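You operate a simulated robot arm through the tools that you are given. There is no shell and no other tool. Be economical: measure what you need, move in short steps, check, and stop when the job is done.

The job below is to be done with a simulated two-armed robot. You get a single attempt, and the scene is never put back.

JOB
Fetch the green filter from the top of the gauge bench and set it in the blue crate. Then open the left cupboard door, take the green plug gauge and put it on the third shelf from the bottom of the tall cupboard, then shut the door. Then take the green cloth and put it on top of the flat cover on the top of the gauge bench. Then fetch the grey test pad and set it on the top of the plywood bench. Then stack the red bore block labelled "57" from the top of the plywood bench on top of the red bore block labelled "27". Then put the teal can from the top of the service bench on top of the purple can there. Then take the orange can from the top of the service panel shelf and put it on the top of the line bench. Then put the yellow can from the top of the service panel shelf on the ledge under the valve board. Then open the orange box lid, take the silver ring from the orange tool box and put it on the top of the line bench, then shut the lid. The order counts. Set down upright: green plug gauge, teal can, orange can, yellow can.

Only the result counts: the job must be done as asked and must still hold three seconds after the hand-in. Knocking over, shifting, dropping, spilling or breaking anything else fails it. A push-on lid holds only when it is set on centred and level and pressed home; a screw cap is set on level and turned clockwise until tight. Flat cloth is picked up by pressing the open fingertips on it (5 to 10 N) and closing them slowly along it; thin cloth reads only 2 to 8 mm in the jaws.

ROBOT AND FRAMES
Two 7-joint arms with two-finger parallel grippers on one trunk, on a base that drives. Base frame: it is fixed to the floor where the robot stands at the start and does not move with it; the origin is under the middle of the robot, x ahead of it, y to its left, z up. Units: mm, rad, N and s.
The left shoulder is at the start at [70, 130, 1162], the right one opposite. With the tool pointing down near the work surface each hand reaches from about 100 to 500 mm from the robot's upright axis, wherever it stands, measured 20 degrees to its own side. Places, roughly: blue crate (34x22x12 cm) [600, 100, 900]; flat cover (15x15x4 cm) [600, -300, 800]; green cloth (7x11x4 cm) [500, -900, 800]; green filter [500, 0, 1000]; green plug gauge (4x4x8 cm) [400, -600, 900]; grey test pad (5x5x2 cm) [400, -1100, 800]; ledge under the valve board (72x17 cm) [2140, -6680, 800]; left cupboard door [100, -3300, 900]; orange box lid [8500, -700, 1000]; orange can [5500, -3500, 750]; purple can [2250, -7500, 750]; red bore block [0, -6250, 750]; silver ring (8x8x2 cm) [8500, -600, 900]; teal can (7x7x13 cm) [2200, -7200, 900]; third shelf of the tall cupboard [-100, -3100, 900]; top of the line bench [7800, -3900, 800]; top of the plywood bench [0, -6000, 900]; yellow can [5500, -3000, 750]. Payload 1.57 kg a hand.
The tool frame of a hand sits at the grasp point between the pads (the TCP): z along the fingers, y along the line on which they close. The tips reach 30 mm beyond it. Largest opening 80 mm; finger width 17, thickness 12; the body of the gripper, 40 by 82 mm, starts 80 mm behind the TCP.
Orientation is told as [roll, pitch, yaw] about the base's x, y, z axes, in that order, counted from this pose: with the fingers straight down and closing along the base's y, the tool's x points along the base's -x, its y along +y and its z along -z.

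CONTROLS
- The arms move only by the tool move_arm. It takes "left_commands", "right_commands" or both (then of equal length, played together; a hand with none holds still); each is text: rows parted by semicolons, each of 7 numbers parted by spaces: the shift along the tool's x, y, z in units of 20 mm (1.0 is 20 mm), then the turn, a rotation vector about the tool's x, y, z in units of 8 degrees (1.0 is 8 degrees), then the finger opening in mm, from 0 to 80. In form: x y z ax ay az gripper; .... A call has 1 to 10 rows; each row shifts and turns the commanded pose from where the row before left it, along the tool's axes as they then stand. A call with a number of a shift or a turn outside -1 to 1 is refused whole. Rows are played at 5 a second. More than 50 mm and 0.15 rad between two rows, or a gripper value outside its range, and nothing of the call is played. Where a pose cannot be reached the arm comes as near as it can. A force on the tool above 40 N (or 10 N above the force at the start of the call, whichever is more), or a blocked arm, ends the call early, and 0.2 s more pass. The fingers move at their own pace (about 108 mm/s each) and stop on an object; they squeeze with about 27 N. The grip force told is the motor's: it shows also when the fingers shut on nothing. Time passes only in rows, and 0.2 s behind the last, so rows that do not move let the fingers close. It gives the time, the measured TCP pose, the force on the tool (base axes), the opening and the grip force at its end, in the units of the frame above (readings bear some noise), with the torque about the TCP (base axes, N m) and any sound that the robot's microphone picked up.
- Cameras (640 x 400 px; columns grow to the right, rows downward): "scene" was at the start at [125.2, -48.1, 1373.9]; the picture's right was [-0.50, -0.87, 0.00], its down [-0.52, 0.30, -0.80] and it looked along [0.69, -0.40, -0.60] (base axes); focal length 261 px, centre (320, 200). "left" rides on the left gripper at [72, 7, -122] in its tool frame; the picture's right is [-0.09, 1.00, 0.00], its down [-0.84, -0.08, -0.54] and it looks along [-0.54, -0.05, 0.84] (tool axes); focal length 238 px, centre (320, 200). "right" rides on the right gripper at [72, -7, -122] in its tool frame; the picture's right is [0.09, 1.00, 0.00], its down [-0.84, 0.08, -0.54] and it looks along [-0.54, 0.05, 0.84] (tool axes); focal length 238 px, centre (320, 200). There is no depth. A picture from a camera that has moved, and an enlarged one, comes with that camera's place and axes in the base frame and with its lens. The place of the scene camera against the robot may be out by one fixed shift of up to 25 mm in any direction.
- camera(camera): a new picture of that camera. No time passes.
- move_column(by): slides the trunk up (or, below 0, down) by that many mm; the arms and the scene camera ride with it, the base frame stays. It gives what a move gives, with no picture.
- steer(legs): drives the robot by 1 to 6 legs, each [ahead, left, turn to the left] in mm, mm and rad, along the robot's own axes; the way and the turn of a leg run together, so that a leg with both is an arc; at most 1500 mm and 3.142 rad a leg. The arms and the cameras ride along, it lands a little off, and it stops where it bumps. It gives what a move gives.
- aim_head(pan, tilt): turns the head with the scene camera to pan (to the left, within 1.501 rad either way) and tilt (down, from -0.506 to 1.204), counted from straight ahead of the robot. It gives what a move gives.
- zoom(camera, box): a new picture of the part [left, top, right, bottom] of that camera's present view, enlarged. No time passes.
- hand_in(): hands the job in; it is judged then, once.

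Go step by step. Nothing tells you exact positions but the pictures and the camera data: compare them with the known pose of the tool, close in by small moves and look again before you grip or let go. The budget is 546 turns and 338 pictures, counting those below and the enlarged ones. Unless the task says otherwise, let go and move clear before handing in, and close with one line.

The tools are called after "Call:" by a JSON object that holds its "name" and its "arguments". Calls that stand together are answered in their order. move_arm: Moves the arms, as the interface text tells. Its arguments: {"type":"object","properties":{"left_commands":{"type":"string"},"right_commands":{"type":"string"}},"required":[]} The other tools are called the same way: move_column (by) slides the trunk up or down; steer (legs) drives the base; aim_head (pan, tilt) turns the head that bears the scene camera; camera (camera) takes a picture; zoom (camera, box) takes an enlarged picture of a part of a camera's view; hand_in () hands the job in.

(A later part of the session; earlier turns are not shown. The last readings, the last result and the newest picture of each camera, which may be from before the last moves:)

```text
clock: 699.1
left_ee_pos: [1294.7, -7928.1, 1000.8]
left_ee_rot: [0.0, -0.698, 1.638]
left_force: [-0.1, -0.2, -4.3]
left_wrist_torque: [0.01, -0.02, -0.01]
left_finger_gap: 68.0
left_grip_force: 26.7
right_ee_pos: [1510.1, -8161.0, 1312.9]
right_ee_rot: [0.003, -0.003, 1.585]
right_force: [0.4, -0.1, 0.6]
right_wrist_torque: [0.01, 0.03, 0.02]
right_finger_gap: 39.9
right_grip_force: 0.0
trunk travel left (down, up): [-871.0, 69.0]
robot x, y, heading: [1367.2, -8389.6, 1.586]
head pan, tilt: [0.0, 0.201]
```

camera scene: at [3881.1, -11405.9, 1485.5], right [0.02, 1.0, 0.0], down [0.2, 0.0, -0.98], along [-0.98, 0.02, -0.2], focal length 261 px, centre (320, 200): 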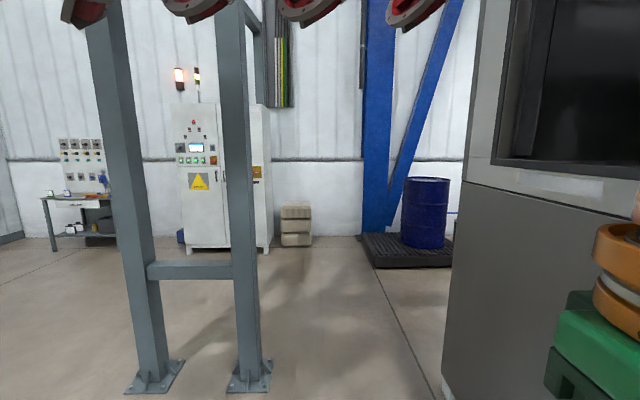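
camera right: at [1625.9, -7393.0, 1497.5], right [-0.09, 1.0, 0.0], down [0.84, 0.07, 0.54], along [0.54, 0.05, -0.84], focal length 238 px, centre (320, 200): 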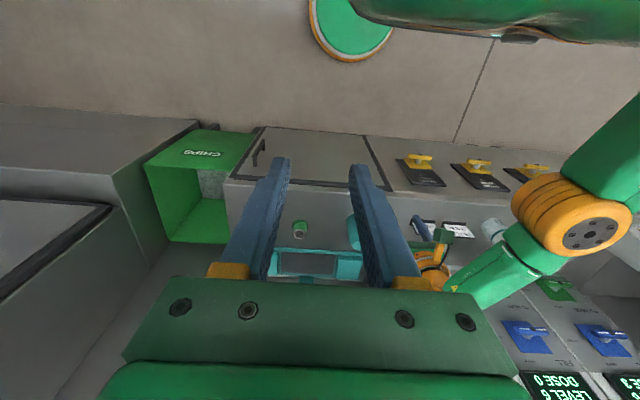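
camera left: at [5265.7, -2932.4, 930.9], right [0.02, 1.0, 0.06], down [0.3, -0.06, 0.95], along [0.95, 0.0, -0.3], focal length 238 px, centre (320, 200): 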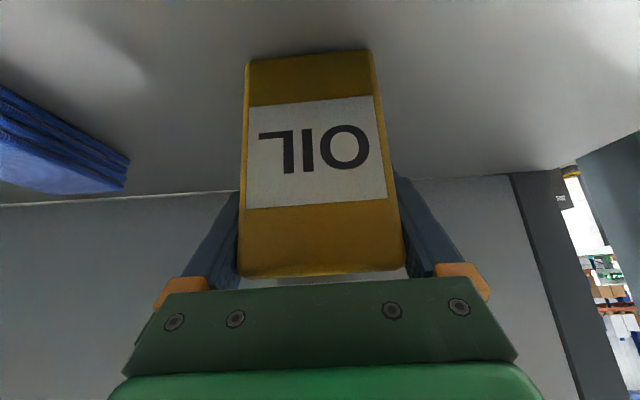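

Call:
{"name": "steer", "arguments": {"legs": [[1450, 0, 0], [150, 0, 0], [0, 0, -1.55]]}}

Call:
{"name": "aim_head", "arguments": {"pan": 0, "tilt": 0.55}}

Call:
{"name": "camera", "arguments": {"camera": "scene"}}

```text
clock: 711.0
left_ee_pos: [1828.7, -6714.6, 1001.7]
left_ee_rot: [-0.002, -0.695, 0.062]
left_force: [0.1, 0.2, -2.9]
left_wrist_torque: [-0.04, 0.01, 0.04]
left_finger_gap: 67.9
left_grip_force: 26.9
right_ee_pos: [1592.1, -6929.0, 1312.2]
right_ee_rot: [0.002, -0.002, 0.01]
right_force: [0.7, 0.6, 0.4]
right_wrist_torque: [0.02, 0.02, 0.01]
right_finger_gap: 39.8
right_grip_force: 0.1
trunk travel left (down, up): [-871.0, 69.0]
robot x, y, heading: [1366.9, -6792.3, 0.006]
head pan, tilt: [0.0, 0.201]
```

```text
clock: 711.8
left_ee_pos: [1827.8, -6714.5, 1003.0]
left_ee_rot: [-0.002, -0.695, 0.063]
left_force: [0.5, -0.1, -4.6]
left_wrist_torque: [-0.03, -0.03, 0.0]
left_finger_gap: 67.9
left_grip_force: 26.9
right_ee_pos: [1592.5, -6929.4, 1313.1]
right_ee_rot: [0.002, -0.003, 0.008]
right_force: [0.2, -0.6, 0.2]
right_wrist_torque: [0.0, 0.0, -0.02]
right_finger_gap: 39.8
right_grip_force: 0.1
trunk travel left (down, up): [-871.0, 69.0]
robot x, y, heading: [1363.9, -6791.4, 0.007]
head pan, tilt: [0.0, 0.55]
```

```text
148 pictures are left
camera scene: at [1505.8, -6793.9, 1453.4], right [0.01, -1.0, 0.0], down [-0.52, -0.01, -0.85], along [0.85, 0.01, -0.52], focal length 261 px, centre (320, 200)
```

scene: 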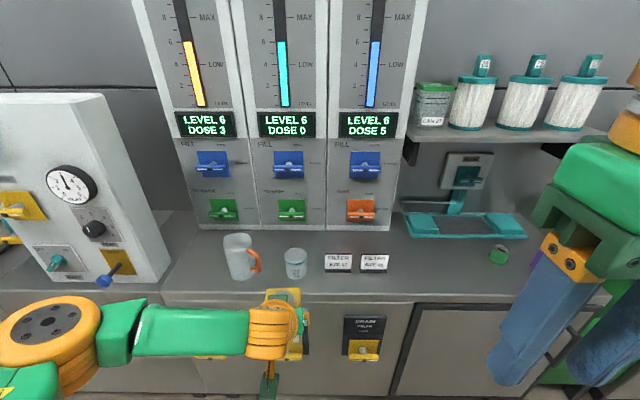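

The ledge is the counter strip under the COAT/RINSE/WASH valve board. It holds a mug, a cup and two cards, with free space left of the mug near y ≈ -6380. I'll turn 25° left to keep my elbow off the machine there, and look closer.

Call:
{"name": "steer", "arguments": {"legs": [[0, 0, 0.42], [0, 0, 0]]}}

Call:
{"name": "camera", "arguments": {"camera": "left"}}

Call:
{"name": "camera", "arguments": {"camera": "scene"}}

```text
clock: 713.8
left_ee_pos: [1756.8, -6531.7, 1001.7]
left_ee_rot: [-0.003, -0.696, 0.485]
left_force: [0.3, 0.1, -3.9]
left_wrist_torque: [-0.01, -0.03, -0.01]
left_finger_gap: 68.2
left_grip_force: 27.0
right_ee_pos: [1628.4, -6825.3, 1313.1]
right_ee_rot: [0.003, -0.001, 0.43]
right_force: [0.2, 0.2, 0.1]
right_wrist_torque: [-0.03, 0.01, -0.01]
right_finger_gap: 40.1
right_grip_force: 0.1
trunk travel left (down, up): [-871.0, 69.0]
robot x, y, heading: [1365.9, -6791.6, 0.431]
head pan, tilt: [0.0, 0.55]
```

```text
147 pictures are left
camera left: at [1634.9, -6586.1, 1050.2], right [-0.4, 0.92, 0.06], down [0.3, 0.07, 0.95], along [0.87, 0.4, -0.3], focal length 238 px, centre (320, 200)
```

left: 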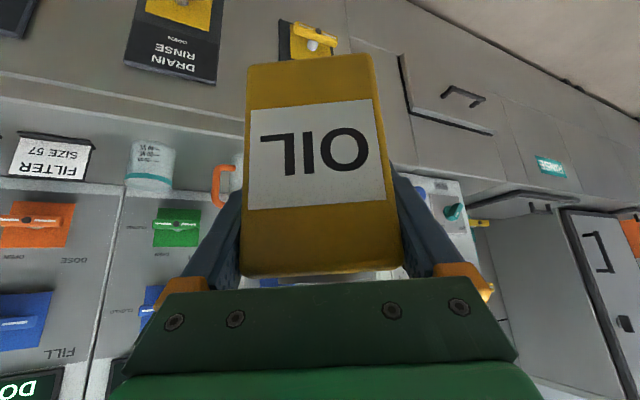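

```text
146 pictures are left
camera scene: at [1492.5, -6735.7, 1453.3], right [0.42, -0.91, 0.0], down [-0.48, -0.22, -0.85], along [0.77, 0.36, -0.52], focal length 261 px, centre (320, 200)
```

scene: 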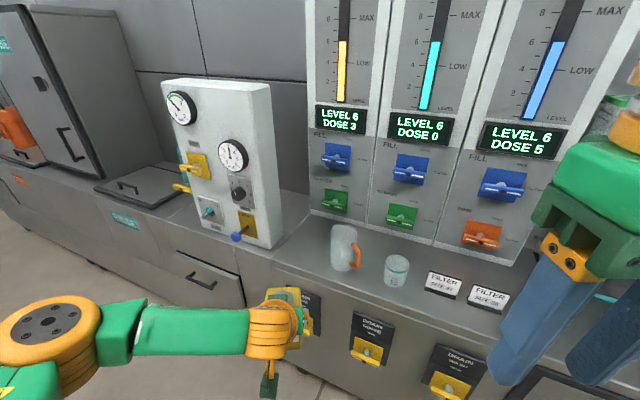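

The free spot is about [2130, -6395]. I'll move in part way and check with the left camera.

Call:
{"name": "steer", "arguments": {"legs": [[300, -24, 0]]}}

Call:
{"name": "camera", "arguments": {"camera": "left"}}

Call:
{"name": "camera", "arguments": {"camera": "scene"}}

```text
clock: 715.9
left_ee_pos: [2042.2, -6427.5, 1002.7]
left_ee_rot: [-0.001, -0.698, 0.482]
left_force: [0.6, -0.2, -3.6]
left_wrist_torque: [0.01, 0.0, 0.02]
left_finger_gap: 67.8
left_grip_force: 26.9
right_ee_pos: [1914.1, -6719.5, 1313.9]
right_ee_rot: [0.002, -0.006, 0.427]
right_force: [-0.8, 0.8, 0.8]
right_wrist_torque: [0.04, -0.03, -0.02]
right_finger_gap: 40.1
right_grip_force: 0.0
trunk travel left (down, up): [-871.0, 69.0]
robot x, y, heading: [1654.9, -6686.2, 0.428]
head pan, tilt: [0.0, 0.55]
```

```text
145 pictures are left
camera left: at [1920.2, -6482.1, 1051.0], right [-0.4, 0.92, 0.06], down [0.3, 0.07, 0.95], along [0.87, 0.4, -0.3], focal length 238 px, centre (320, 200)
```

left: 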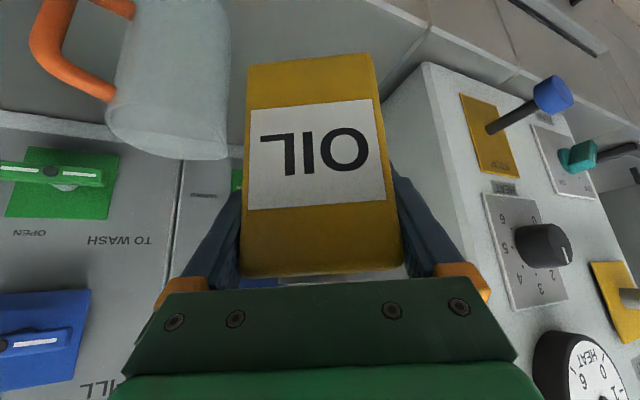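

```text
144 pictures are left
camera scene: at [1776.7, -6632.0, 1453.6], right [0.42, -0.91, 0.0], down [-0.47, -0.22, -0.85], along [0.78, 0.36, -0.52], focal length 261 px, centre (320, 200)
```

scene: 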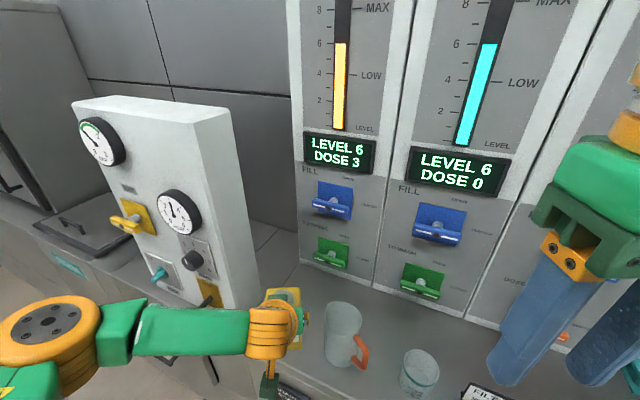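

There's free space between the mug (y < -6489) and the machine (y > -6258). I'll move to [2130, -6385] and lower.

Call:
{"name": "steer", "arguments": {"legs": [[98, 2, 0]]}}

Call:
{"name": "move_column", "arguments": {"by": -90}}

Call:
{"name": "camera", "arguments": {"camera": "left"}}

Call:
{"name": "camera", "arguments": {"camera": "scene"}}

```text
clock: 717.0
left_ee_pos: [2126.0, -6386.4, 1003.9]
left_ee_rot: [-0.001, -0.701, 0.484]
left_force: [0.0, -0.1, -3.9]
left_wrist_torque: [0.05, -0.05, 0.01]
left_finger_gap: 68.2
left_grip_force: 27.4
right_ee_pos: [1998.1, -6679.6, 1313.6]
right_ee_rot: [0.004, -0.008, 0.427]
right_force: [-0.1, -1.1, -0.3]
right_wrist_torque: [0.03, -0.07, 0.02]
right_finger_gap: 40.0
right_grip_force: 0.1
trunk travel left (down, up): [-871.0, 69.0]
robot x, y, heading: [1740.0, -6641.3, 0.431]
head pan, tilt: [0.0, 0.55]
```

```text
clock: 718.2
left_ee_pos: [2131.0, -6384.8, 911.4]
left_ee_rot: [-0.004, -0.695, 0.48]
left_force: [0.2, 0.3, -4.1]
left_wrist_torque: [0.03, 0.01, 0.02]
left_finger_gap: 67.9
left_grip_force: 26.9
right_ee_pos: [2003.8, -6678.5, 1222.3]
right_ee_rot: [0.002, -0.005, 0.429]
right_force: [0.4, -1.1, -0.1]
right_wrist_torque: [-0.04, 0.01, 0.01]
right_finger_gap: 40.3
right_grip_force: 0.0
trunk travel left (down, up): [-781.0, 159.0]
robot x, y, heading: [1740.8, -6642.3, 0.437]
head pan, tilt: [0.0, 0.55]
```

```text
143 pictures are left
camera left: at [2009.9, -6438.7, 960.3], right [-0.4, 0.92, 0.06], down [0.3, 0.07, 0.95], along [0.87, 0.4, -0.3], focal length 238 px, centre (320, 200)
```

left: 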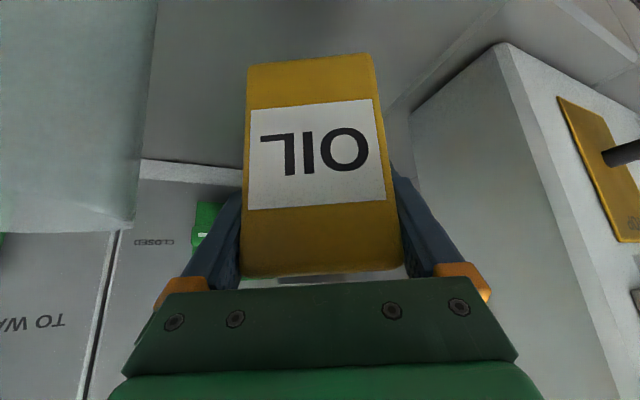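

```text
142 pictures are left
camera scene: at [1867.4, -6588.4, 1363.4], right [0.42, -0.91, 0.0], down [-0.48, -0.22, -0.85], along [0.77, 0.36, -0.52], focal length 261 px, centre (320, 200)
```

scene: 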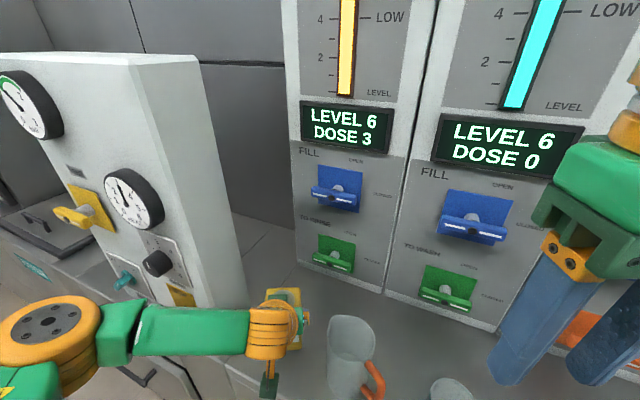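

Call:
{"name": "move_column", "arguments": {"by": -18}}

Call:
{"name": "move_column", "arguments": {"by": -6}}

```text
clock: 718.9
left_ee_pos: [2132.1, -6385.2, 893.0]
left_ee_rot: [-0.001, -0.694, 0.481]
left_force: [-0.3, -0.1, -4.5]
left_wrist_torque: [0.03, -0.01, 0.02]
left_finger_gap: 67.8
left_grip_force: 26.7
right_ee_pos: [2005.3, -6676.3, 1204.8]
right_ee_rot: [0.002, 0.0, 0.427]
right_force: [-0.1, 0.1, 0.1]
right_wrist_torque: [-0.01, -0.01, -0.02]
right_finger_gap: 40.0
right_grip_force: 0.0
trunk travel left (down, up): [-763.0, 177.0]
robot x, y, heading: [1738.2, -6643.2, 0.428]
head pan, tilt: [0.0, 0.55]
```

```text
clock: 719.4
left_ee_pos: [2131.6, -6382.4, 887.9]
left_ee_rot: [0.0, -0.696, 0.482]
left_force: [0.0, -0.3, -3.5]
left_wrist_torque: [0.03, -0.02, 0.02]
left_finger_gap: 68.0
left_grip_force: 27.0
right_ee_pos: [2004.9, -6677.5, 1198.4]
right_ee_rot: [0.001, -0.001, 0.428]
right_force: [-0.2, -0.1, -0.4]
right_wrist_torque: [-0.01, 0.01, -0.01]
right_finger_gap: 40.1
right_grip_force: 0.0
trunk travel left (down, up): [-757.0, 183.0]
robot x, y, heading: [1739.8, -6644.7, 0.432]
head pan, tilt: [0.0, 0.55]
```

Call:
{"name": "move_column", "arguments": {"by": -5}}

Call:
{"name": "move_column", "arguments": {"by": -4}}

Call:
{"name": "camera", "arguments": {"camera": "left"}}

```text
clock: 720.0
left_ee_pos: [2133.3, -6383.3, 881.4]
left_ee_rot: [-0.002, -0.695, 0.482]
left_force: [0.0, 0.7, -4.9]
left_wrist_torque: [0.01, -0.02, -0.02]
left_finger_gap: 68.0
left_grip_force: 27.3
right_ee_pos: [2004.7, -6677.5, 1192.7]
right_ee_rot: [0.001, -0.001, 0.426]
right_force: [0.6, -0.1, -0.4]
right_wrist_torque: [-0.03, 0.01, -0.02]
right_finger_gap: 40.0
right_grip_force: 0.2
trunk travel left (down, up): [-752.0, 188.0]
robot x, y, heading: [1744.0, -6644.6, 0.429]
head pan, tilt: [0.0, 0.55]
```

```text
clock: 720.5
left_ee_pos: [2133.2, -6383.5, 879.3]
left_ee_rot: [-0.001, -0.695, 0.482]
left_force: [-0.2, 0.6, -3.5]
left_wrist_torque: [0.0, -0.02, 0.04]
left_finger_gap: 68.1
left_grip_force: 26.9
right_ee_pos: [2005.2, -6675.8, 1189.9]
right_ee_rot: [0.002, -0.001, 0.429]
right_force: [1.2, 0.1, 0.1]
right_wrist_torque: [0.02, 0.01, -0.03]
right_finger_gap: 40.2
right_grip_force: 0.0
trunk travel left (down, up): [-748.0, 192.0]
robot x, y, heading: [1742.0, -6645.7, 0.431]
head pan, tilt: [0.0, 0.55]
```

```text
141 pictures are left
camera left: at [2010.5, -6438.4, 927.1], right [-0.4, 0.92, 0.06], down [0.3, 0.07, 0.95], along [0.87, 0.4, -0.3], focal length 238 px, centre (320, 200)
```

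left: 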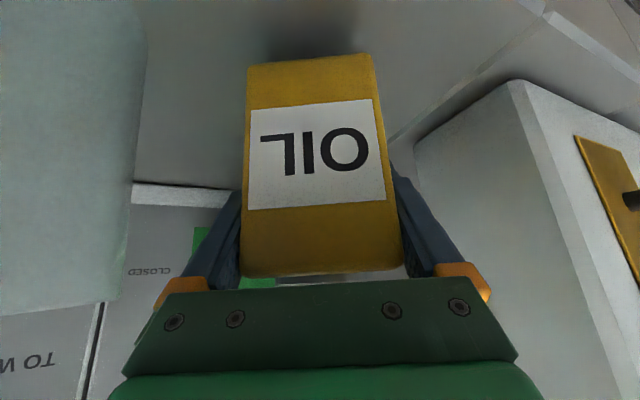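

Call:
{"name": "move_column", "arguments": {"by": -4}}

Call:
{"name": "move_column", "arguments": {"by": -2}}

```text
clock: 721.0
left_ee_pos: [2131.7, -6383.3, 874.6]
left_ee_rot: [-0.001, -0.694, 0.481]
left_force: [0.4, -0.3, -4.7]
left_wrist_torque: [0.02, 0.0, -0.03]
left_finger_gap: 68.0
left_grip_force: 27.1
right_ee_pos: [2003.2, -6676.5, 1185.5]
right_ee_rot: [0.0, -0.002, 0.427]
right_force: [-0.3, 0.3, -0.7]
right_wrist_torque: [0.01, -0.02, -0.01]
right_finger_gap: 39.8
right_grip_force: 0.0
trunk travel left (down, up): [-744.0, 196.0]
robot x, y, heading: [1740.0, -6647.1, 0.429]
head pan, tilt: [0.0, 0.55]
```

```text
clock: 721.6
left_ee_pos: [2131.9, -6383.9, 873.0]
left_ee_rot: [0.0, -0.694, 0.482]
left_force: [0.2, -0.3, -5.3]
left_wrist_torque: [0.0, 0.02, 0.0]
left_finger_gap: 68.0
left_grip_force: 27.1
right_ee_pos: [2006.2, -6676.7, 1183.8]
right_ee_rot: [0.001, -0.004, 0.426]
right_force: [0.0, -0.4, -0.1]
right_wrist_torque: [0.01, 0.02, -0.03]
right_finger_gap: 40.0
right_grip_force: 0.2
trunk travel left (down, up): [-742.0, 198.0]
robot x, y, heading: [1737.8, -6643.5, 0.434]
head pan, tilt: [0.0, 0.55]
```

Call:
{"name": "move_column", "arguments": {"by": -2}}

Call:
{"name": "move_column", "arguments": {"by": -2}}

```text
clock: 722.1
left_ee_pos: [2131.9, -6383.7, 871.3]
left_ee_rot: [-0.003, -0.695, 0.483]
left_force: [-0.2, 0.1, -4.5]
left_wrist_torque: [0.02, -0.02, 0.0]
left_finger_gap: 67.8
left_grip_force: 27.2
right_ee_pos: [2004.1, -6675.6, 1181.7]
right_ee_rot: [0.0, -0.004, 0.429]
right_force: [-0.1, 0.0, 0.3]
right_wrist_torque: [-0.01, 0.04, 0.01]
right_finger_gap: 39.9
right_grip_force: 0.0
trunk travel left (down, up): [-740.0, 200.0]
robot x, y, heading: [1740.6, -6642.1, 0.43]
head pan, tilt: [0.0, 0.55]
```

```text
clock: 722.6
left_ee_pos: [2131.7, -6384.0, 868.9]
left_ee_rot: [-0.002, -0.696, 0.481]
left_force: [-0.7, -0.5, -4.3]
left_wrist_torque: [0.01, 0.04, 0.0]
left_finger_gap: 67.9
left_grip_force: 27.0
right_ee_pos: [2004.4, -6675.9, 1179.8]
right_ee_rot: [0.002, -0.003, 0.428]
right_force: [-0.5, -0.6, 0.0]
right_wrist_torque: [0.03, -0.01, 0.01]
right_finger_gap: 40.0
right_grip_force: 0.0
trunk travel left (down, up): [-738.0, 202.0]
robot x, y, heading: [1739.9, -6644.1, 0.431]
head pan, tilt: [0.0, 0.55]
```

Call:
{"name": "move_column", "arguments": {"by": -2}}

Call:
{"name": "move_column", "arguments": {"by": -2}}

Call:
{"name": "camera", "arguments": {"camera": "left"}}

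```text
clock: 723.1
left_ee_pos: [2132.5, -6384.0, 864.7]
left_ee_rot: [-0.001, -0.694, 0.482]
left_force: [0.7, 0.9, -3.7]
left_wrist_torque: [0.0, -0.06, -0.02]
left_finger_gap: 68.0
left_grip_force: 26.3
right_ee_pos: [2004.1, -6678.1, 1176.9]
right_ee_rot: [0.002, -0.002, 0.427]
right_force: [0.0, -0.5, 0.2]
right_wrist_torque: [-0.03, 0.02, -0.01]
right_finger_gap: 40.0
right_grip_force: 0.1
trunk travel left (down, up): [-736.0, 204.0]
robot x, y, heading: [1732.2, -6643.9, 0.438]
head pan, tilt: [0.0, 0.55]
```

```text
clock: 723.6
left_ee_pos: [2131.2, -6383.7, 864.2]
left_ee_rot: [-0.002, -0.694, 0.482]
left_force: [-0.5, 0.1, -5.3]
left_wrist_torque: [-0.02, -0.03, 0.0]
left_finger_gap: 67.7
left_grip_force: 27.6
right_ee_pos: [2003.8, -6676.4, 1175.8]
right_ee_rot: [0.002, -0.001, 0.427]
right_force: [1.1, -0.1, 1.4]
right_wrist_torque: [0.02, -0.02, -0.04]
right_finger_gap: 39.8
right_grip_force: 0.1
trunk travel left (down, up): [-734.0, 206.0]
robot x, y, heading: [1741.4, -6639.9, 0.432]
head pan, tilt: [0.0, 0.55]
```

```text
140 pictures are left
camera left: at [2010.4, -6438.5, 913.1], right [-0.4, 0.92, 0.06], down [0.3, 0.07, 0.95], along [0.87, 0.4, -0.3], focal length 238 px, centre (320, 200)
```

left: 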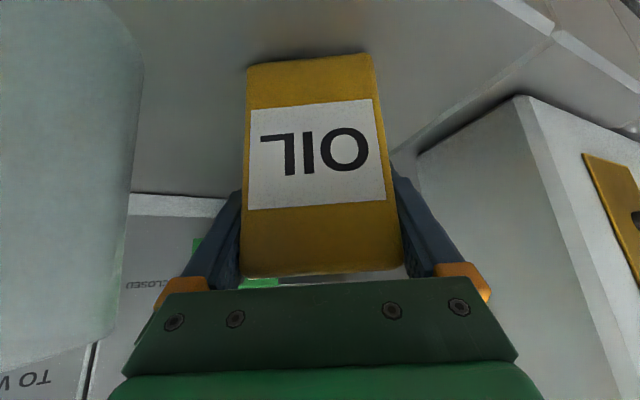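

Call:
{"name": "move_column", "arguments": {"by": -2}}

Call:
{"name": "move_column", "arguments": {"by": -2}}

```text
clock: 724.2
left_ee_pos: [2130.6, -6384.3, 862.5]
left_ee_rot: [-0.002, -0.694, 0.482]
left_force: [1.0, 1.3, -1.3]
left_wrist_torque: [0.12, -0.03, 0.0]
left_finger_gap: 67.7
left_grip_force: 27.2
right_ee_pos: [2004.3, -6677.1, 1173.5]
right_ee_rot: [0.004, -0.003, 0.427]
right_force: [0.3, -0.5, -0.3]
right_wrist_torque: [0.01, -0.01, 0.05]
right_finger_gap: 40.0
right_grip_force: 0.1
trunk travel left (down, up): [-732.0, 208.0]
robot x, y, heading: [1739.9, -6639.3, 0.431]
head pan, tilt: [0.0, 0.55]
```

```text
clock: 724.7
left_ee_pos: [2131.0, -6384.0, 862.7]
left_ee_rot: [-0.001, -0.701, 0.481]
left_force: [3.4, 3.4, 14.0]
left_wrist_torque: [0.21, 0.46, -0.12]
left_finger_gap: 67.8
left_grip_force: 26.5
right_ee_pos: [2002.2, -6678.2, 1172.9]
right_ee_rot: [0.004, -0.007, 0.427]
right_force: [-0.3, -0.1, 0.2]
right_wrist_torque: [-0.03, -0.02, 0.0]
right_finger_gap: 40.0
right_grip_force: 0.0
trunk travel left (down, up): [-730.0, 210.0]
robot x, y, heading: [1744.2, -6640.5, 0.431]
head pan, tilt: [0.0, 0.55]
```

Contact. I'll relax by 1 mm and release.

Call:
{"name": "move_column", "arguments": {"by": 1}}

Call:
{"name": "move_arm", "arguments": {"left_commands": "0 0 0 0 0 0 70; 0 0 0 0 0 0 75; 0 0 0 0 0 0 80; 0 0 0 0 0 0 80"}}

Call:
{"name": "camera", "arguments": {"camera": "left"}}

```text
clock: 725.2
left_ee_pos: [2130.3, -6385.2, 861.1]
left_ee_rot: [-0.001, -0.699, 0.48]
left_force: [5.1, 3.4, 12.6]
left_wrist_torque: [0.39, -0.19, -0.08]
left_finger_gap: 68.0
left_grip_force: 27.1
right_ee_pos: [2002.8, -6677.5, 1173.6]
right_ee_rot: [0.004, -0.004, 0.427]
right_force: [0.1, 0.6, -0.5]
right_wrist_torque: [0.01, 0.05, -0.01]
right_finger_gap: 39.7
right_grip_force: 0.1
trunk travel left (down, up): [-731.0, 209.0]
robot x, y, heading: [1737.6, -6642.2, 0.431]
head pan, tilt: [0.0, 0.55]
```

```text
clock: 726.2
left_ee_pos: [2130.6, -6384.5, 861.8]
left_ee_rot: [0.001, -0.694, 0.482]
left_force: [-0.9, 0.7, 0.1]
left_wrist_torque: [0.01, 0.0, -0.01]
left_finger_gap: 79.9
left_grip_force: 0.0
right_ee_pos: [2003.7, -6678.4, 1172.8]
right_ee_rot: [0.003, -0.005, 0.428]
right_force: [-0.2, -0.7, -0.9]
right_wrist_torque: [-0.01, 0.02, 0.02]
right_finger_gap: 39.7
right_grip_force: 0.1
trunk travel left (down, up): [-731.0, 209.0]
robot x, y, heading: [1741.4, -6647.0, 0.434]
head pan, tilt: [0.0, 0.55]
```

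```text
139 pictures are left
camera left: at [2009.7, -6438.9, 910.5], right [-0.4, 0.92, 0.06], down [0.3, 0.07, 0.95], along [0.87, 0.4, -0.3], focal length 238 px, centre (320, 200)
```

left: 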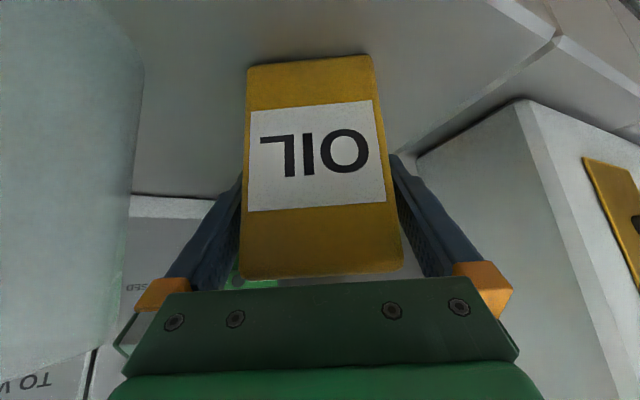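

The can stands. I'll rise straight up, then back away and check.

Call:
{"name": "move_column", "arguments": {"by": 150}}

Call:
{"name": "steer", "arguments": {"legs": [[-350, 0, 0]]}}

Call:
{"name": "camera", "arguments": {"camera": "scene"}}

```text
clock: 727.9
left_ee_pos: [2130.8, -6384.4, 1011.3]
left_ee_rot: [-0.001, -0.694, 0.482]
left_force: [0.6, 0.4, -0.6]
left_wrist_torque: [0.01, -0.01, -0.01]
left_finger_gap: 80.0
left_grip_force: 0.1
right_ee_pos: [2004.1, -6677.1, 1323.5]
right_ee_rot: [0.003, -0.003, 0.427]
right_force: [0.3, 0.1, -0.7]
right_wrist_torque: [-0.01, 0.01, 0.04]
right_finger_gap: 40.0
right_grip_force: 0.0
trunk travel left (down, up): [-881.0, 59.0]
robot x, y, heading: [1745.2, -6641.1, 0.434]
head pan, tilt: [0.0, 0.55]
```

```text
clock: 730.2
left_ee_pos: [1821.9, -6527.8, 1009.7]
left_ee_rot: [-0.001, -0.693, 0.476]
left_force: [0.2, -1.0, -0.3]
left_wrist_torque: [0.02, 0.0, 0.0]
left_finger_gap: 80.1
left_grip_force: 0.2
right_ee_pos: [1694.0, -6821.2, 1322.6]
right_ee_rot: [0.003, -0.001, 0.423]
right_force: [0.8, 0.2, 0.2]
right_wrist_torque: [0.0, 0.03, 0.02]
right_finger_gap: 39.8
right_grip_force: 0.1
trunk travel left (down, up): [-881.0, 59.0]
robot x, y, heading: [1431.1, -6784.9, 0.426]
head pan, tilt: [0.0, 0.55]
```

```text
138 pictures are left
camera scene: at [1557.8, -6730.6, 1463.1], right [0.41, -0.91, 0.0], down [-0.48, -0.22, -0.85], along [0.78, 0.35, -0.52], focal length 261 px, centre (320, 200)
```

scene: 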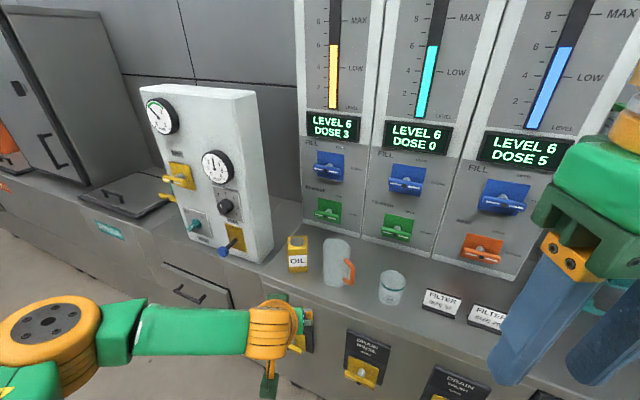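

The yellow can stands upright on the ledge. Last is the orange tool box near [8500, -650]. I drive back round the partition.

Call:
{"name": "steer", "arguments": {"legs": [[0, 0, -1.96], [1450, 0, 0], [1450, 0, 0], [1450, 0, 0]]}}

```text
clock: 755.6
left_ee_pos: [1955.4, -11572.1, 1011.9]
left_ee_rot: [-0.001, -0.696, -1.389]
left_force: [-0.2, -0.1, 0.3]
left_wrist_torque: [-0.01, 0.02, 0.0]
left_finger_gap: 79.9
left_grip_force: 0.0
right_ee_pos: [1712.3, -11363.1, 1323.2]
right_ee_rot: [0.003, -0.004, -1.443]
right_force: [0.3, 0.4, -0.2]
right_wrist_torque: [0.03, 0.02, -0.03]
right_finger_gap: 40.2
right_grip_force: 0.0
trunk travel left (down, up): [-881.0, 59.0]
robot x, y, heading: [1821.6, -11124.3, -1.441]
head pan, tilt: [0.0, 0.55]
```

Call:
{"name": "steer", "arguments": {"legs": [[100, 0, 0], [0, 0, 1.4], [1300, 0, 0], [1300, 0, 0], [0, 0, 1.45]]}}

```text
clock: 775.9
left_ee_pos: [4439.2, -10839.1, 1012.6]
left_ee_rot: [0.001, -0.695, 1.42]
left_force: [0.5, -0.8, -0.2]
left_wrist_torque: [0.01, 0.04, 0.0]
left_finger_gap: 80.0
left_grip_force: 0.1
right_ee_pos: [4600.3, -11114.6, 1322.4]
right_ee_rot: [0.005, -0.003, 1.366]
right_force: [-0.7, -0.6, 0.2]
right_wrist_torque: [-0.01, 0.04, 0.02]
right_finger_gap: 39.8
right_grip_force: 0.1
trunk travel left (down, up): [-881.0, 59.0]
robot x, y, heading: [4417.6, -11305.0, 1.366]
head pan, tilt: [0.0, 0.55]
```

Call:
{"name": "steer", "arguments": {"legs": [[0, 0, 0.15], [1450, 0, 0], [1450, 0, 0]]}}

Call:
{"name": "steer", "arguments": {"legs": [[1450, 0, 0], [1450, 0, 0]]}}

```text
clock: 790.8
left_ee_pos: [4609.8, -7887.6, 1011.4]
left_ee_rot: [0.001, -0.695, 1.51]
left_force: [-0.7, 0.3, 0.0]
left_wrist_torque: [-0.01, 0.0, 0.01]
left_finger_gap: 80.1
left_grip_force: 0.0
right_ee_pos: [4796.5, -8147.1, 1323.9]
right_ee_rot: [0.003, -0.004, 1.458]
right_force: [-0.4, -0.3, 0.4]
right_wrist_torque: [-0.02, 0.0, -0.03]
right_finger_gap: 40.0
right_grip_force: 0.0
trunk travel left (down, up): [-881.0, 59.0]
robot x, y, heading: [4629.6, -8353.6, 1.463]
head pan, tilt: [0.0, 0.55]
```

```text
clock: 805.0
left_ee_pos: [4866.5, -4961.9, 1011.7]
left_ee_rot: [-0.001, -0.698, 1.555]
left_force: [0.6, 0.3, 0.1]
left_wrist_torque: [0.01, -0.01, 0.0]
left_finger_gap: 79.8
left_grip_force: 0.0
right_ee_pos: [5063.1, -5214.0, 1323.8]
right_ee_rot: [0.003, -0.002, 1.501]
right_force: [-1.2, 0.6, -0.1]
right_wrist_torque: [-0.01, -0.02, 0.01]
right_finger_gap: 39.7
right_grip_force: 0.0
trunk travel left (down, up): [-881.0, 59.0]
robot x, y, heading: [4910.5, -5428.7, 1.507]
head pan, tilt: [0.0, 0.55]
```

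Call:
{"name": "steer", "arguments": {"legs": [[1000, 0, 0], [0, 0, -1.47]]}}

Call:
{"name": "move_column", "arguments": {"by": -400}}

Call:
{"name": "move_column", "arguments": {"by": -200}}

Call:
{"name": "aim_head", "arguments": {"pan": 0.0, "tilt": 0.0}}

Call:
{"name": "camera", "arguments": {"camera": "scene"}}

```text
clock: 813.7
left_ee_pos: [5421.0, -4315.3, 1011.7]
left_ee_rot: [-0.003, -0.697, 0.147]
left_force: [0.1, -0.5, -0.2]
left_wrist_torque: [-0.03, -0.03, 0.0]
left_finger_gap: 79.9
left_grip_force: 0.0
right_ee_pos: [5202.9, -4551.3, 1323.1]
right_ee_rot: [0.001, -0.005, 0.093]
right_force: [-0.8, 0.2, 0.4]
right_wrist_torque: [-0.01, 0.05, 0.02]
right_finger_gap: 40.0
right_grip_force: 0.0
trunk travel left (down, up): [-881.0, 59.0]
robot x, y, heading: [4966.5, -4431.9, 0.093]
head pan, tilt: [0.0, 0.55]
```

```text
clock: 817.5
left_ee_pos: [5420.6, -4315.4, 611.6]
left_ee_rot: [0.0, -0.695, 0.147]
left_force: [0.3, -0.2, 0.0]
left_wrist_torque: [0.0, -0.01, 0.04]
left_finger_gap: 80.1
left_grip_force: 0.1
right_ee_pos: [5204.0, -4549.5, 922.4]
right_ee_rot: [0.004, -0.003, 0.094]
right_force: [0.0, -0.6, -0.8]
right_wrist_torque: [0.01, 0.0, 0.01]
right_finger_gap: 39.8
right_grip_force: 0.1
trunk travel left (down, up): [-481.0, 459.0]
robot x, y, heading: [4962.3, -4430.8, 0.093]
head pan, tilt: [0.0, 0.55]
```

```text
clock: 819.7
left_ee_pos: [5419.6, -4315.5, 411.8]
left_ee_rot: [-0.001, -0.696, 0.148]
left_force: [0.1, 0.5, -1.0]
left_wrist_torque: [-0.01, -0.03, -0.01]
left_finger_gap: 80.0
left_grip_force: 0.1
right_ee_pos: [5203.1, -4550.8, 722.3]
right_ee_rot: [0.004, -0.002, 0.093]
right_force: [-0.7, -1.2, -0.3]
right_wrist_torque: [0.02, 0.02, 0.01]
right_finger_gap: 39.7
right_grip_force: 0.1
trunk travel left (down, up): [-281.0, 659.0]
robot x, y, heading: [4960.6, -4430.2, 0.098]
head pan, tilt: [0.0, 0.55]
```

```text
clock: 820.6
left_ee_pos: [5420.1, -4316.5, 411.8]
left_ee_rot: [-0.001, -0.695, 0.146]
left_force: [-0.6, 0.7, 0.0]
left_wrist_torque: [0.02, 0.04, 0.01]
left_finger_gap: 80.2
left_grip_force: 0.1
right_ee_pos: [5202.3, -4551.2, 723.7]
right_ee_rot: [0.004, -0.004, 0.093]
right_force: [-0.6, 0.1, -0.5]
right_wrist_torque: [-0.03, 0.01, -0.03]
right_finger_gap: 40.2
right_grip_force: 0.1
trunk travel left (down, up): [-281.0, 659.0]
robot x, y, heading: [4968.5, -4432.6, 0.099]
head pan, tilt: [0.0, 0.0]
```

```text
137 pictures are left
camera scene: at [5105.2, -4422.3, 914.0], right [0.1, -1.0, 0.0], down [0.0, 0.0, -1.0], along [1.0, 0.1, 0.0], focal length 261 px, centre (320, 200)
```

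scene: 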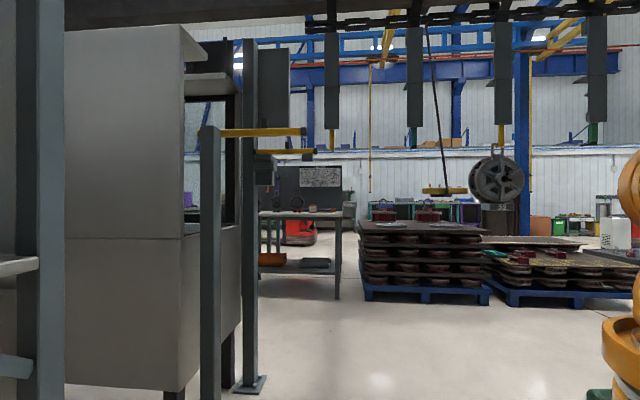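

Call:
{"name": "steer", "arguments": {"legs": [[0, 0, -0.09], [1450, 0, 0], [330, 0, 0]]}}

Call:
{"name": "move_column", "arguments": {"by": 400}}

Call:
{"name": "aim_head", "arguments": {"pan": 0.9, "tilt": 0.15}}

Call:
{"name": "camera", "arguments": {"camera": "scene"}}

```text
clock: 830.1
left_ee_pos: [7205.1, -4335.4, 411.2]
left_ee_rot: [-0.002, -0.695, 0.06]
left_force: [-0.7, -0.2, -0.5]
left_wrist_torque: [0.0, 0.0, -0.01]
left_finger_gap: 80.1
left_grip_force: 0.1
right_ee_pos: [6969.0, -4549.1, 723.3]
right_ee_rot: [0.002, -0.002, 0.005]
right_force: [0.4, -0.1, 0.7]
right_wrist_torque: [0.01, 0.01, 0.0]
right_finger_gap: 40.1
right_grip_force: 0.0
trunk travel left (down, up): [-281.0, 659.0]
robot x, y, heading: [6742.5, -4410.9, 0.011]
head pan, tilt: [0.0, 0.0]
```

```text
clock: 834.0
left_ee_pos: [7204.0, -4334.8, 811.6]
left_ee_rot: [0.0, -0.694, 0.061]
left_force: [-0.1, 0.5, -0.4]
left_wrist_torque: [0.0, -0.01, 0.0]
left_finger_gap: 79.9
left_grip_force: 0.0
right_ee_pos: [6969.0, -4549.5, 1121.7]
right_ee_rot: [0.005, -0.004, 0.005]
right_force: [0.1, 0.5, 0.3]
right_wrist_torque: [-0.01, 0.03, 0.0]
right_finger_gap: 39.9
right_grip_force: 0.1
trunk travel left (down, up): [-681.0, 259.0]
robot x, y, heading: [6741.2, -4408.9, 0.008]
head pan, tilt: [0.0, 0.0]
```

```text
clock: 835.1
left_ee_pos: [7204.9, -4333.4, 811.8]
left_ee_rot: [-0.001, -0.695, 0.059]
left_force: [0.3, -0.5, 0.5]
left_wrist_torque: [0.01, 0.0, -0.02]
left_finger_gap: 80.0
left_grip_force: 0.1
right_ee_pos: [6967.8, -4549.3, 1122.3]
right_ee_rot: [0.004, -0.004, 0.006]
right_force: [0.0, 0.0, 0.0]
right_wrist_torque: [0.04, 0.02, 0.01]
right_finger_gap: 40.0
right_grip_force: 0.0
trunk travel left (down, up): [-681.0, 259.0]
robot x, y, heading: [6741.0, -4411.4, 0.005]
head pan, tilt: [0.901, 0.15]
```

```text
136 pictures are left
camera scene: at [6849.8, -4340.5, 1300.4], right [0.79, -0.62, 0.0], down [-0.09, -0.12, -0.99], along [0.61, 0.78, -0.15], focal length 261 px, centre (320, 200)
```

scene: 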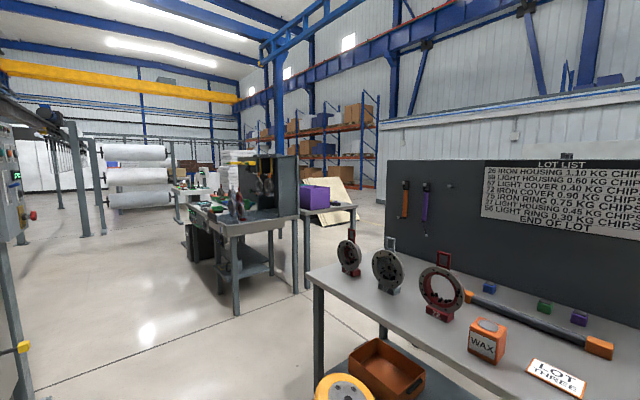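

The corridor up to +y is open. I'll turn and drive towards the tool box.

Call:
{"name": "steer", "arguments": {"legs": [[0, 60, 1.52], [1450, 0, 0], [1200, 0, 0]]}}

Call:
{"name": "aim_head", "arguments": {"pan": -0.6, "tilt": 0.25}}

Call:
{"name": "camera", "arguments": {"camera": "scene"}}

```text
clock: 841.1
left_ee_pos: [6693.7, -3703.3, 816.3]
left_ee_rot: [0.006, -0.706, 1.538]
left_force: [0.6, -1.2, -0.2]
left_wrist_torque: [0.04, -0.02, -0.03]
left_finger_gap: 80.1
left_grip_force: 0.1
right_ee_pos: [6888.9, -3960.8, 1124.7]
right_ee_rot: [0.008, -0.015, 1.488]
right_force: [0.3, -0.1, -0.1]
right_wrist_torque: [0.0, 0.0, 0.01]
right_finger_gap: 40.0
right_grip_force: 0.2
trunk travel left (down, up): [-681.0, 259.0]
robot x, y, heading: [6727.1, -4160.6, 1.488]
head pan, tilt: [0.901, 0.15]
stopped in leg 2: the robot was blocked; the commanded pose is now the measured one
```

```text
clock: 842.7
left_ee_pos: [6693.7, -3701.2, 816.6]
left_ee_rot: [0.006, -0.705, 1.536]
left_force: [-0.2, -0.1, 0.0]
left_wrist_torque: [0.0, 0.02, 0.02]
left_finger_gap: 79.8
left_grip_force: 0.0
right_ee_pos: [6888.0, -3961.3, 1124.6]
right_ee_rot: [0.009, -0.015, 1.485]
right_force: [0.2, 0.3, 0.3]
right_wrist_torque: [0.02, 0.03, 0.02]
right_finger_gap: 40.0
right_grip_force: 0.0
trunk travel left (down, up): [-681.0, 259.0]
robot x, y, heading: [6721.4, -4164.9, 1.489]
head pan, tilt: [-0.6, 0.25]
```

```text
135 pictures are left
camera scene: at [6792.3, -4058.2, 1292.2], right [0.78, -0.63, -0.01], down [-0.16, -0.18, -0.97], along [0.61, 0.76, -0.24], focal length 261 px, centre (320, 200)
```

scene: 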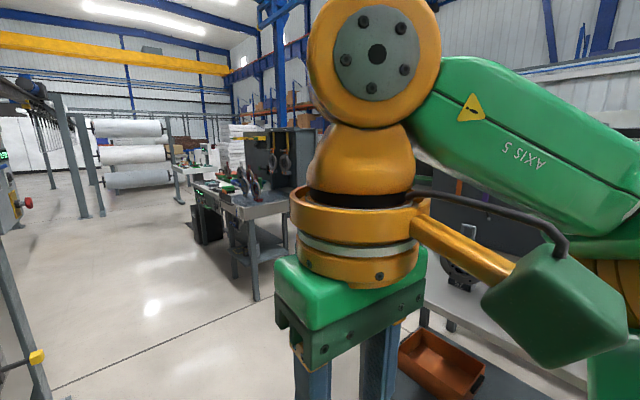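

My left elbow side is blocked by the conveyor guard. I'll back up a little, move away from it, and go on.

Call:
{"name": "steer", "arguments": {"legs": [[-80, 0, 0], [0, -280, 0.06]]}}

Call:
{"name": "steer", "arguments": {"legs": [[1300, 0, 0]]}}

Call:
{"name": "camera", "arguments": {"camera": "scene"}}

```text
clock: 845.3
left_ee_pos: [6935.5, -3794.1, 811.0]
left_ee_rot: [-0.002, -0.693, 1.598]
left_force: [0.3, -0.3, -0.8]
left_wrist_torque: [-0.01, -0.01, -0.01]
left_finger_gap: 80.0
left_grip_force: 0.1
right_ee_pos: [7142.6, -4036.1, 1124.0]
right_ee_rot: [0.002, -0.004, 1.543]
right_force: [0.0, 0.0, 0.3]
right_wrist_torque: [-0.01, 0.0, 0.01]
right_finger_gap: 40.0
right_grip_force: 0.1
trunk travel left (down, up): [-681.0, 259.0]
robot x, y, heading: [6995.4, -4255.7, 1.545]
head pan, tilt: [-0.6, 0.25]
```

```text
clock: 851.8
left_ee_pos: [6975.7, -2491.6, 811.6]
left_ee_rot: [0.001, -0.694, 1.589]
left_force: [0.8, 0.3, -0.4]
left_wrist_torque: [-0.03, 0.0, -0.01]
left_finger_gap: 80.1
left_grip_force: 0.1
right_ee_pos: [7182.8, -2736.0, 1123.6]
right_ee_rot: [0.003, -0.005, 1.536]
right_force: [0.7, -0.4, -0.6]
right_wrist_torque: [0.02, 0.02, -0.01]
right_finger_gap: 39.9
right_grip_force: 0.1
trunk travel left (down, up): [-681.0, 259.0]
robot x, y, heading: [7031.7, -2954.6, 1.54]
head pan, tilt: [-0.6, 0.25]
```

```text
134 pictures are left
camera scene: at [7089.8, -2835.6, 1291.2], right [0.81, -0.59, 0.0], down [-0.15, -0.2, -0.97], along [0.57, 0.78, -0.25], focal length 261 px, centre (320, 200)
```

scene: 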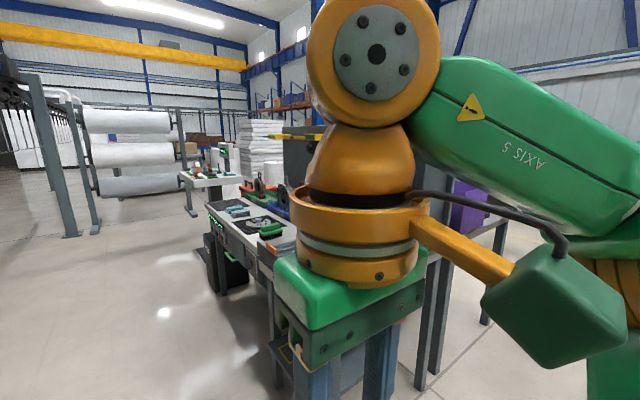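

Call:
{"name": "steer", "arguments": {"legs": [[1400, 60, 0]]}}

Call:
{"name": "aim_head", "arguments": {"pan": -0.35, "tilt": 0.25}}

Call:
{"name": "camera", "arguments": {"camera": "scene"}}

```text
clock: 858.8
left_ee_pos: [6923.3, -1101.6, 811.0]
left_ee_rot: [0.0, -0.692, 1.622]
left_force: [-0.3, 0.4, -0.2]
left_wrist_torque: [0.0, 0.01, 0.02]
left_finger_gap: 79.9
left_grip_force: 0.1
right_ee_pos: [7138.1, -1338.8, 1122.4]
right_ee_rot: [0.003, -0.003, 1.57]
right_force: [0.9, 0.2, 0.1]
right_wrist_torque: [0.0, 0.01, -0.01]
right_finger_gap: 39.8
right_grip_force: 0.1
trunk travel left (down, up): [-681.0, 259.0]
robot x, y, heading: [6996.3, -1567.6, 1.569]
head pan, tilt: [-0.6, 0.25]
```

```text
clock: 859.5
left_ee_pos: [6923.0, -1100.9, 810.8]
left_ee_rot: [-0.001, -0.693, 1.623]
left_force: [-0.1, 0.6, 0.6]
left_wrist_torque: [0.01, -0.02, -0.02]
left_finger_gap: 80.3
left_grip_force: 0.0
right_ee_pos: [7138.1, -1338.6, 1122.5]
right_ee_rot: [0.004, -0.003, 1.57]
right_force: [0.1, -1.1, -0.9]
right_wrist_torque: [0.01, 0.02, 0.0]
right_finger_gap: 39.8
right_grip_force: 0.2
trunk travel left (down, up): [-681.0, 259.0]
robot x, y, heading: [6994.4, -1562.6, 1.569]
head pan, tilt: [-0.351, 0.25]
```

```text
133 pictures are left
camera scene: at [7027.3, -1430.2, 1291.1], right [0.94, -0.34, 0.0], down [-0.08, -0.23, -0.97], along [0.33, 0.91, -0.25], focal length 261 px, centre (320, 200)
```

scene: 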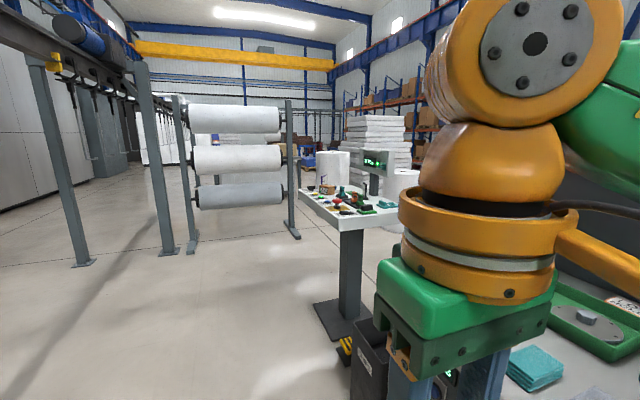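

Call:
{"name": "steer", "arguments": {"legs": [[0, 250, 0], [0, 0, -1.2]]}}

Call:
{"name": "aim_head", "arguments": {"pan": 0.1, "tilt": 0.35}}

Call:
{"name": "camera", "arguments": {"camera": "scene"}}

```text
clock: 864.3
left_ee_pos: [7148.4, -1326.4, 810.3]
left_ee_rot: [0.001, -0.695, 0.433]
left_force: [0.0, 0.7, 0.0]
left_wrist_torque: [-0.01, 0.01, -0.01]
left_finger_gap: 79.8
left_grip_force: 0.0
right_ee_pos: [7006.8, -1612.0, 1122.9]
right_ee_rot: [0.005, -0.003, 0.377]
right_force: [-0.6, -0.4, -0.1]
right_wrist_torque: [-0.03, 0.0, -0.01]
right_finger_gap: 39.9
right_grip_force: 0.2
trunk travel left (down, up): [-681.0, 259.0]
robot x, y, heading: [6742.7, -1565.6, 0.381]
head pan, tilt: [-0.351, 0.25]
```

```text
clock: 865.2
left_ee_pos: [7147.8, -1326.7, 809.5]
left_ee_rot: [0.001, -0.693, 0.432]
left_force: [0.0, 0.2, 0.1]
left_wrist_torque: [0.01, -0.01, 0.0]
left_finger_gap: 79.9
left_grip_force: 0.1
right_ee_pos: [7006.6, -1611.6, 1122.7]
right_ee_rot: [0.002, -0.003, 0.378]
right_force: [0.3, 0.0, -0.1]
right_wrist_torque: [-0.01, 0.0, 0.0]
right_finger_gap: 39.8
right_grip_force: 0.0
trunk travel left (down, up): [-681.0, 259.0]
robot x, y, heading: [6741.8, -1562.9, 0.377]
head pan, tilt: [0.099, 0.351]
```

```text
132 pictures are left
camera scene: at [6873.8, -1507.3, 1281.7], right [0.46, -0.89, 0.0], down [-0.3, -0.16, -0.94], along [0.83, 0.43, -0.34], focal length 261 px, centre (320, 200)
```

scene: 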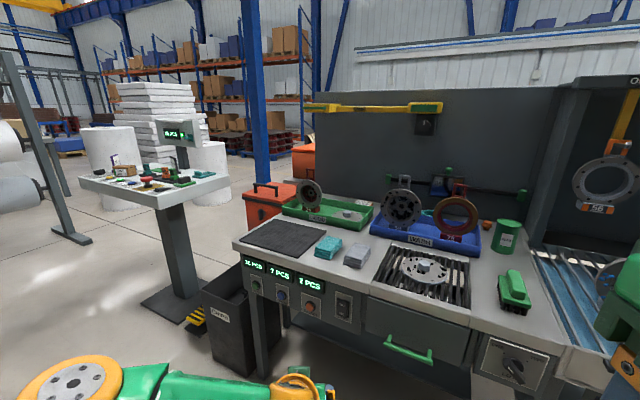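

An orange box with a black handle is visible behind the left end of this bench. Zooming in.

Call:
{"name": "zoom", "arguments": {"camera": "scene", "box": [160, 110, 360, 260]}}

```text
2.67 times, centred on (260, 185) of scene
camera zoom: at [6873.8, -1507.3, 1281.7], right [0.46, -0.89, 0.0], down [-0.3, -0.16, -0.94], along [0.83, 0.43, -0.34], focal length 695 px, centre (480, 240)
```

zoom: 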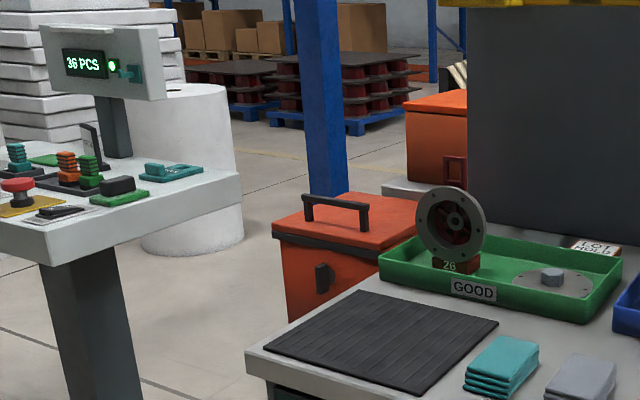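

The second orange box, further back on a stand near [8500, -550, 1000], matches the tool box. I'll go round the north side of the pedestal table to reach it.

Call:
{"name": "steer", "arguments": {"legs": [[0, 0, 1.16], [1200, 0, 0], [1100, 0, 0], [0, 0, -1.5]]}}

Call:
{"name": "aim_head", "arguments": {"pan": -0.2, "tilt": 0.3}}

Call:
{"name": "camera", "arguments": {"camera": "scene"}}

```text
clock: 883.2
left_ee_pos: [7310.9, 807.4, 811.2]
left_ee_rot: [0.001, -0.694, 0.047]
left_force: [0.4, 1.0, 0.7]
left_wrist_torque: [-0.01, -0.02, -0.02]
left_finger_gap: 79.6
left_grip_force: 0.1
right_ee_pos: [7071.8, 596.4, 1123.6]
right_ee_rot: [0.003, -0.003, -0.008]
right_force: [0.5, 0.0, 0.0]
right_wrist_torque: [-0.03, 0.02, 0.02]
right_finger_gap: 39.9
right_grip_force: 0.1
trunk travel left (down, up): [-681.0, 259.0]
robot x, y, heading: [6851.7, 737.9, -0.006]
head pan, tilt: [0.099, 0.351]
```

```text
clock: 884.0
left_ee_pos: [7310.7, 808.5, 811.1]
left_ee_rot: [0.001, -0.692, 0.046]
left_force: [-0.1, 0.8, 0.7]
left_wrist_torque: [0.01, -0.01, -0.01]
left_finger_gap: 79.7
left_grip_force: 0.0
right_ee_pos: [7072.6, 596.6, 1122.1]
right_ee_rot: [0.005, -0.005, -0.008]
right_force: [0.2, 0.2, 0.8]
right_wrist_torque: [-0.01, -0.01, 0.01]
right_finger_gap: 40.1
right_grip_force: 0.1
trunk travel left (down, up): [-681.0, 259.0]
robot x, y, heading: [6845.9, 737.8, -0.002]
head pan, tilt: [-0.201, 0.3]
```

```text
130 pictures are left
camera scene: at [6989.4, 715.4, 1286.4], right [-0.2, -0.98, 0.0], down [-0.29, 0.06, -0.96], along [0.94, -0.2, -0.3], focal length 261 px, centre (320, 200)
```

scene: 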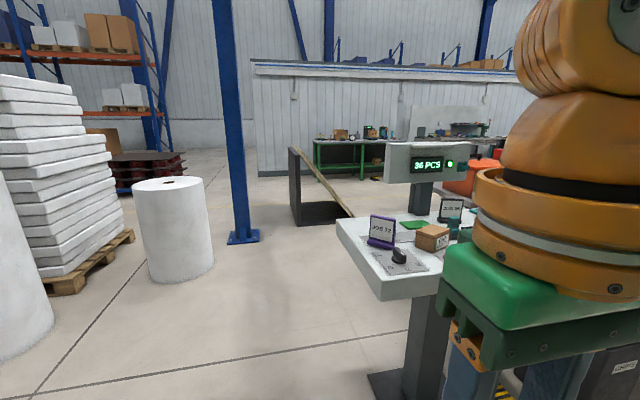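

Call:
{"name": "steer", "arguments": {"legs": [[1300, 60, 0]]}}

Call:
{"name": "aim_head", "arguments": {"pan": -0.9, "tilt": 0.35}}

Call:
{"name": "camera", "arguments": {"camera": "scene"}}

```text
clock: 890.5
left_ee_pos: [8619.9, 865.2, 810.9]
left_ee_rot: [0.0, -0.692, 0.048]
left_force: [0.0, -0.1, 0.1]
left_wrist_torque: [-0.02, 0.0, -0.01]
left_finger_gap: 80.3
left_grip_force: 0.0
right_ee_pos: [8381.6, 652.9, 1124.0]
right_ee_rot: [0.005, -0.004, -0.005]
right_force: [-0.4, -0.5, -0.5]
right_wrist_torque: [0.03, 0.0, -0.02]
right_finger_gap: 40.0
right_grip_force: 0.1
trunk travel left (down, up): [-681.0, 259.0]
robot x, y, heading: [8155.7, 793.8, -0.005]
head pan, tilt: [-0.201, 0.3]
```

```text
clock: 891.6
left_ee_pos: [8619.4, 864.7, 811.7]
left_ee_rot: [0.0, -0.693, 0.049]
left_force: [0.2, -1.0, -0.3]
left_wrist_torque: [0.02, 0.05, 0.03]
left_finger_gap: 80.0
left_grip_force: 0.1
right_ee_pos: [8381.8, 651.8, 1123.0]
right_ee_rot: [0.003, -0.003, -0.008]
right_force: [0.8, 0.2, -0.7]
right_wrist_torque: [0.03, -0.01, -0.03]
right_finger_gap: 39.9
right_grip_force: 0.1
trunk travel left (down, up): [-681.0, 259.0]
robot x, y, heading: [8155.1, 794.3, -0.006]
head pan, tilt: [-0.901, 0.351]
```

```text
129 pictures are left
camera scene: at [8265.1, 716.6, 1281.7], right [-0.78, -0.62, 0.0], down [-0.21, 0.27, -0.94], along [0.58, -0.74, -0.34], focal length 261 px, centre (320, 200)
```

scene: 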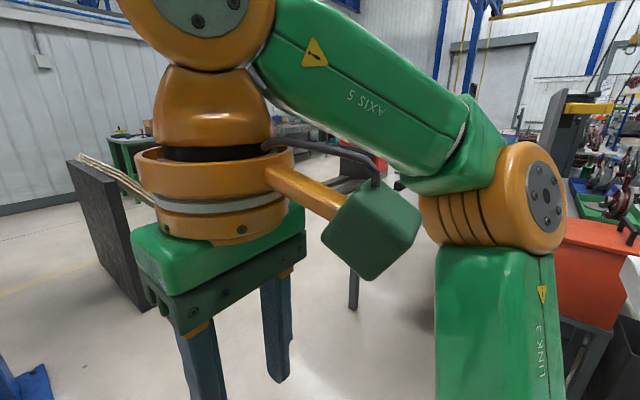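

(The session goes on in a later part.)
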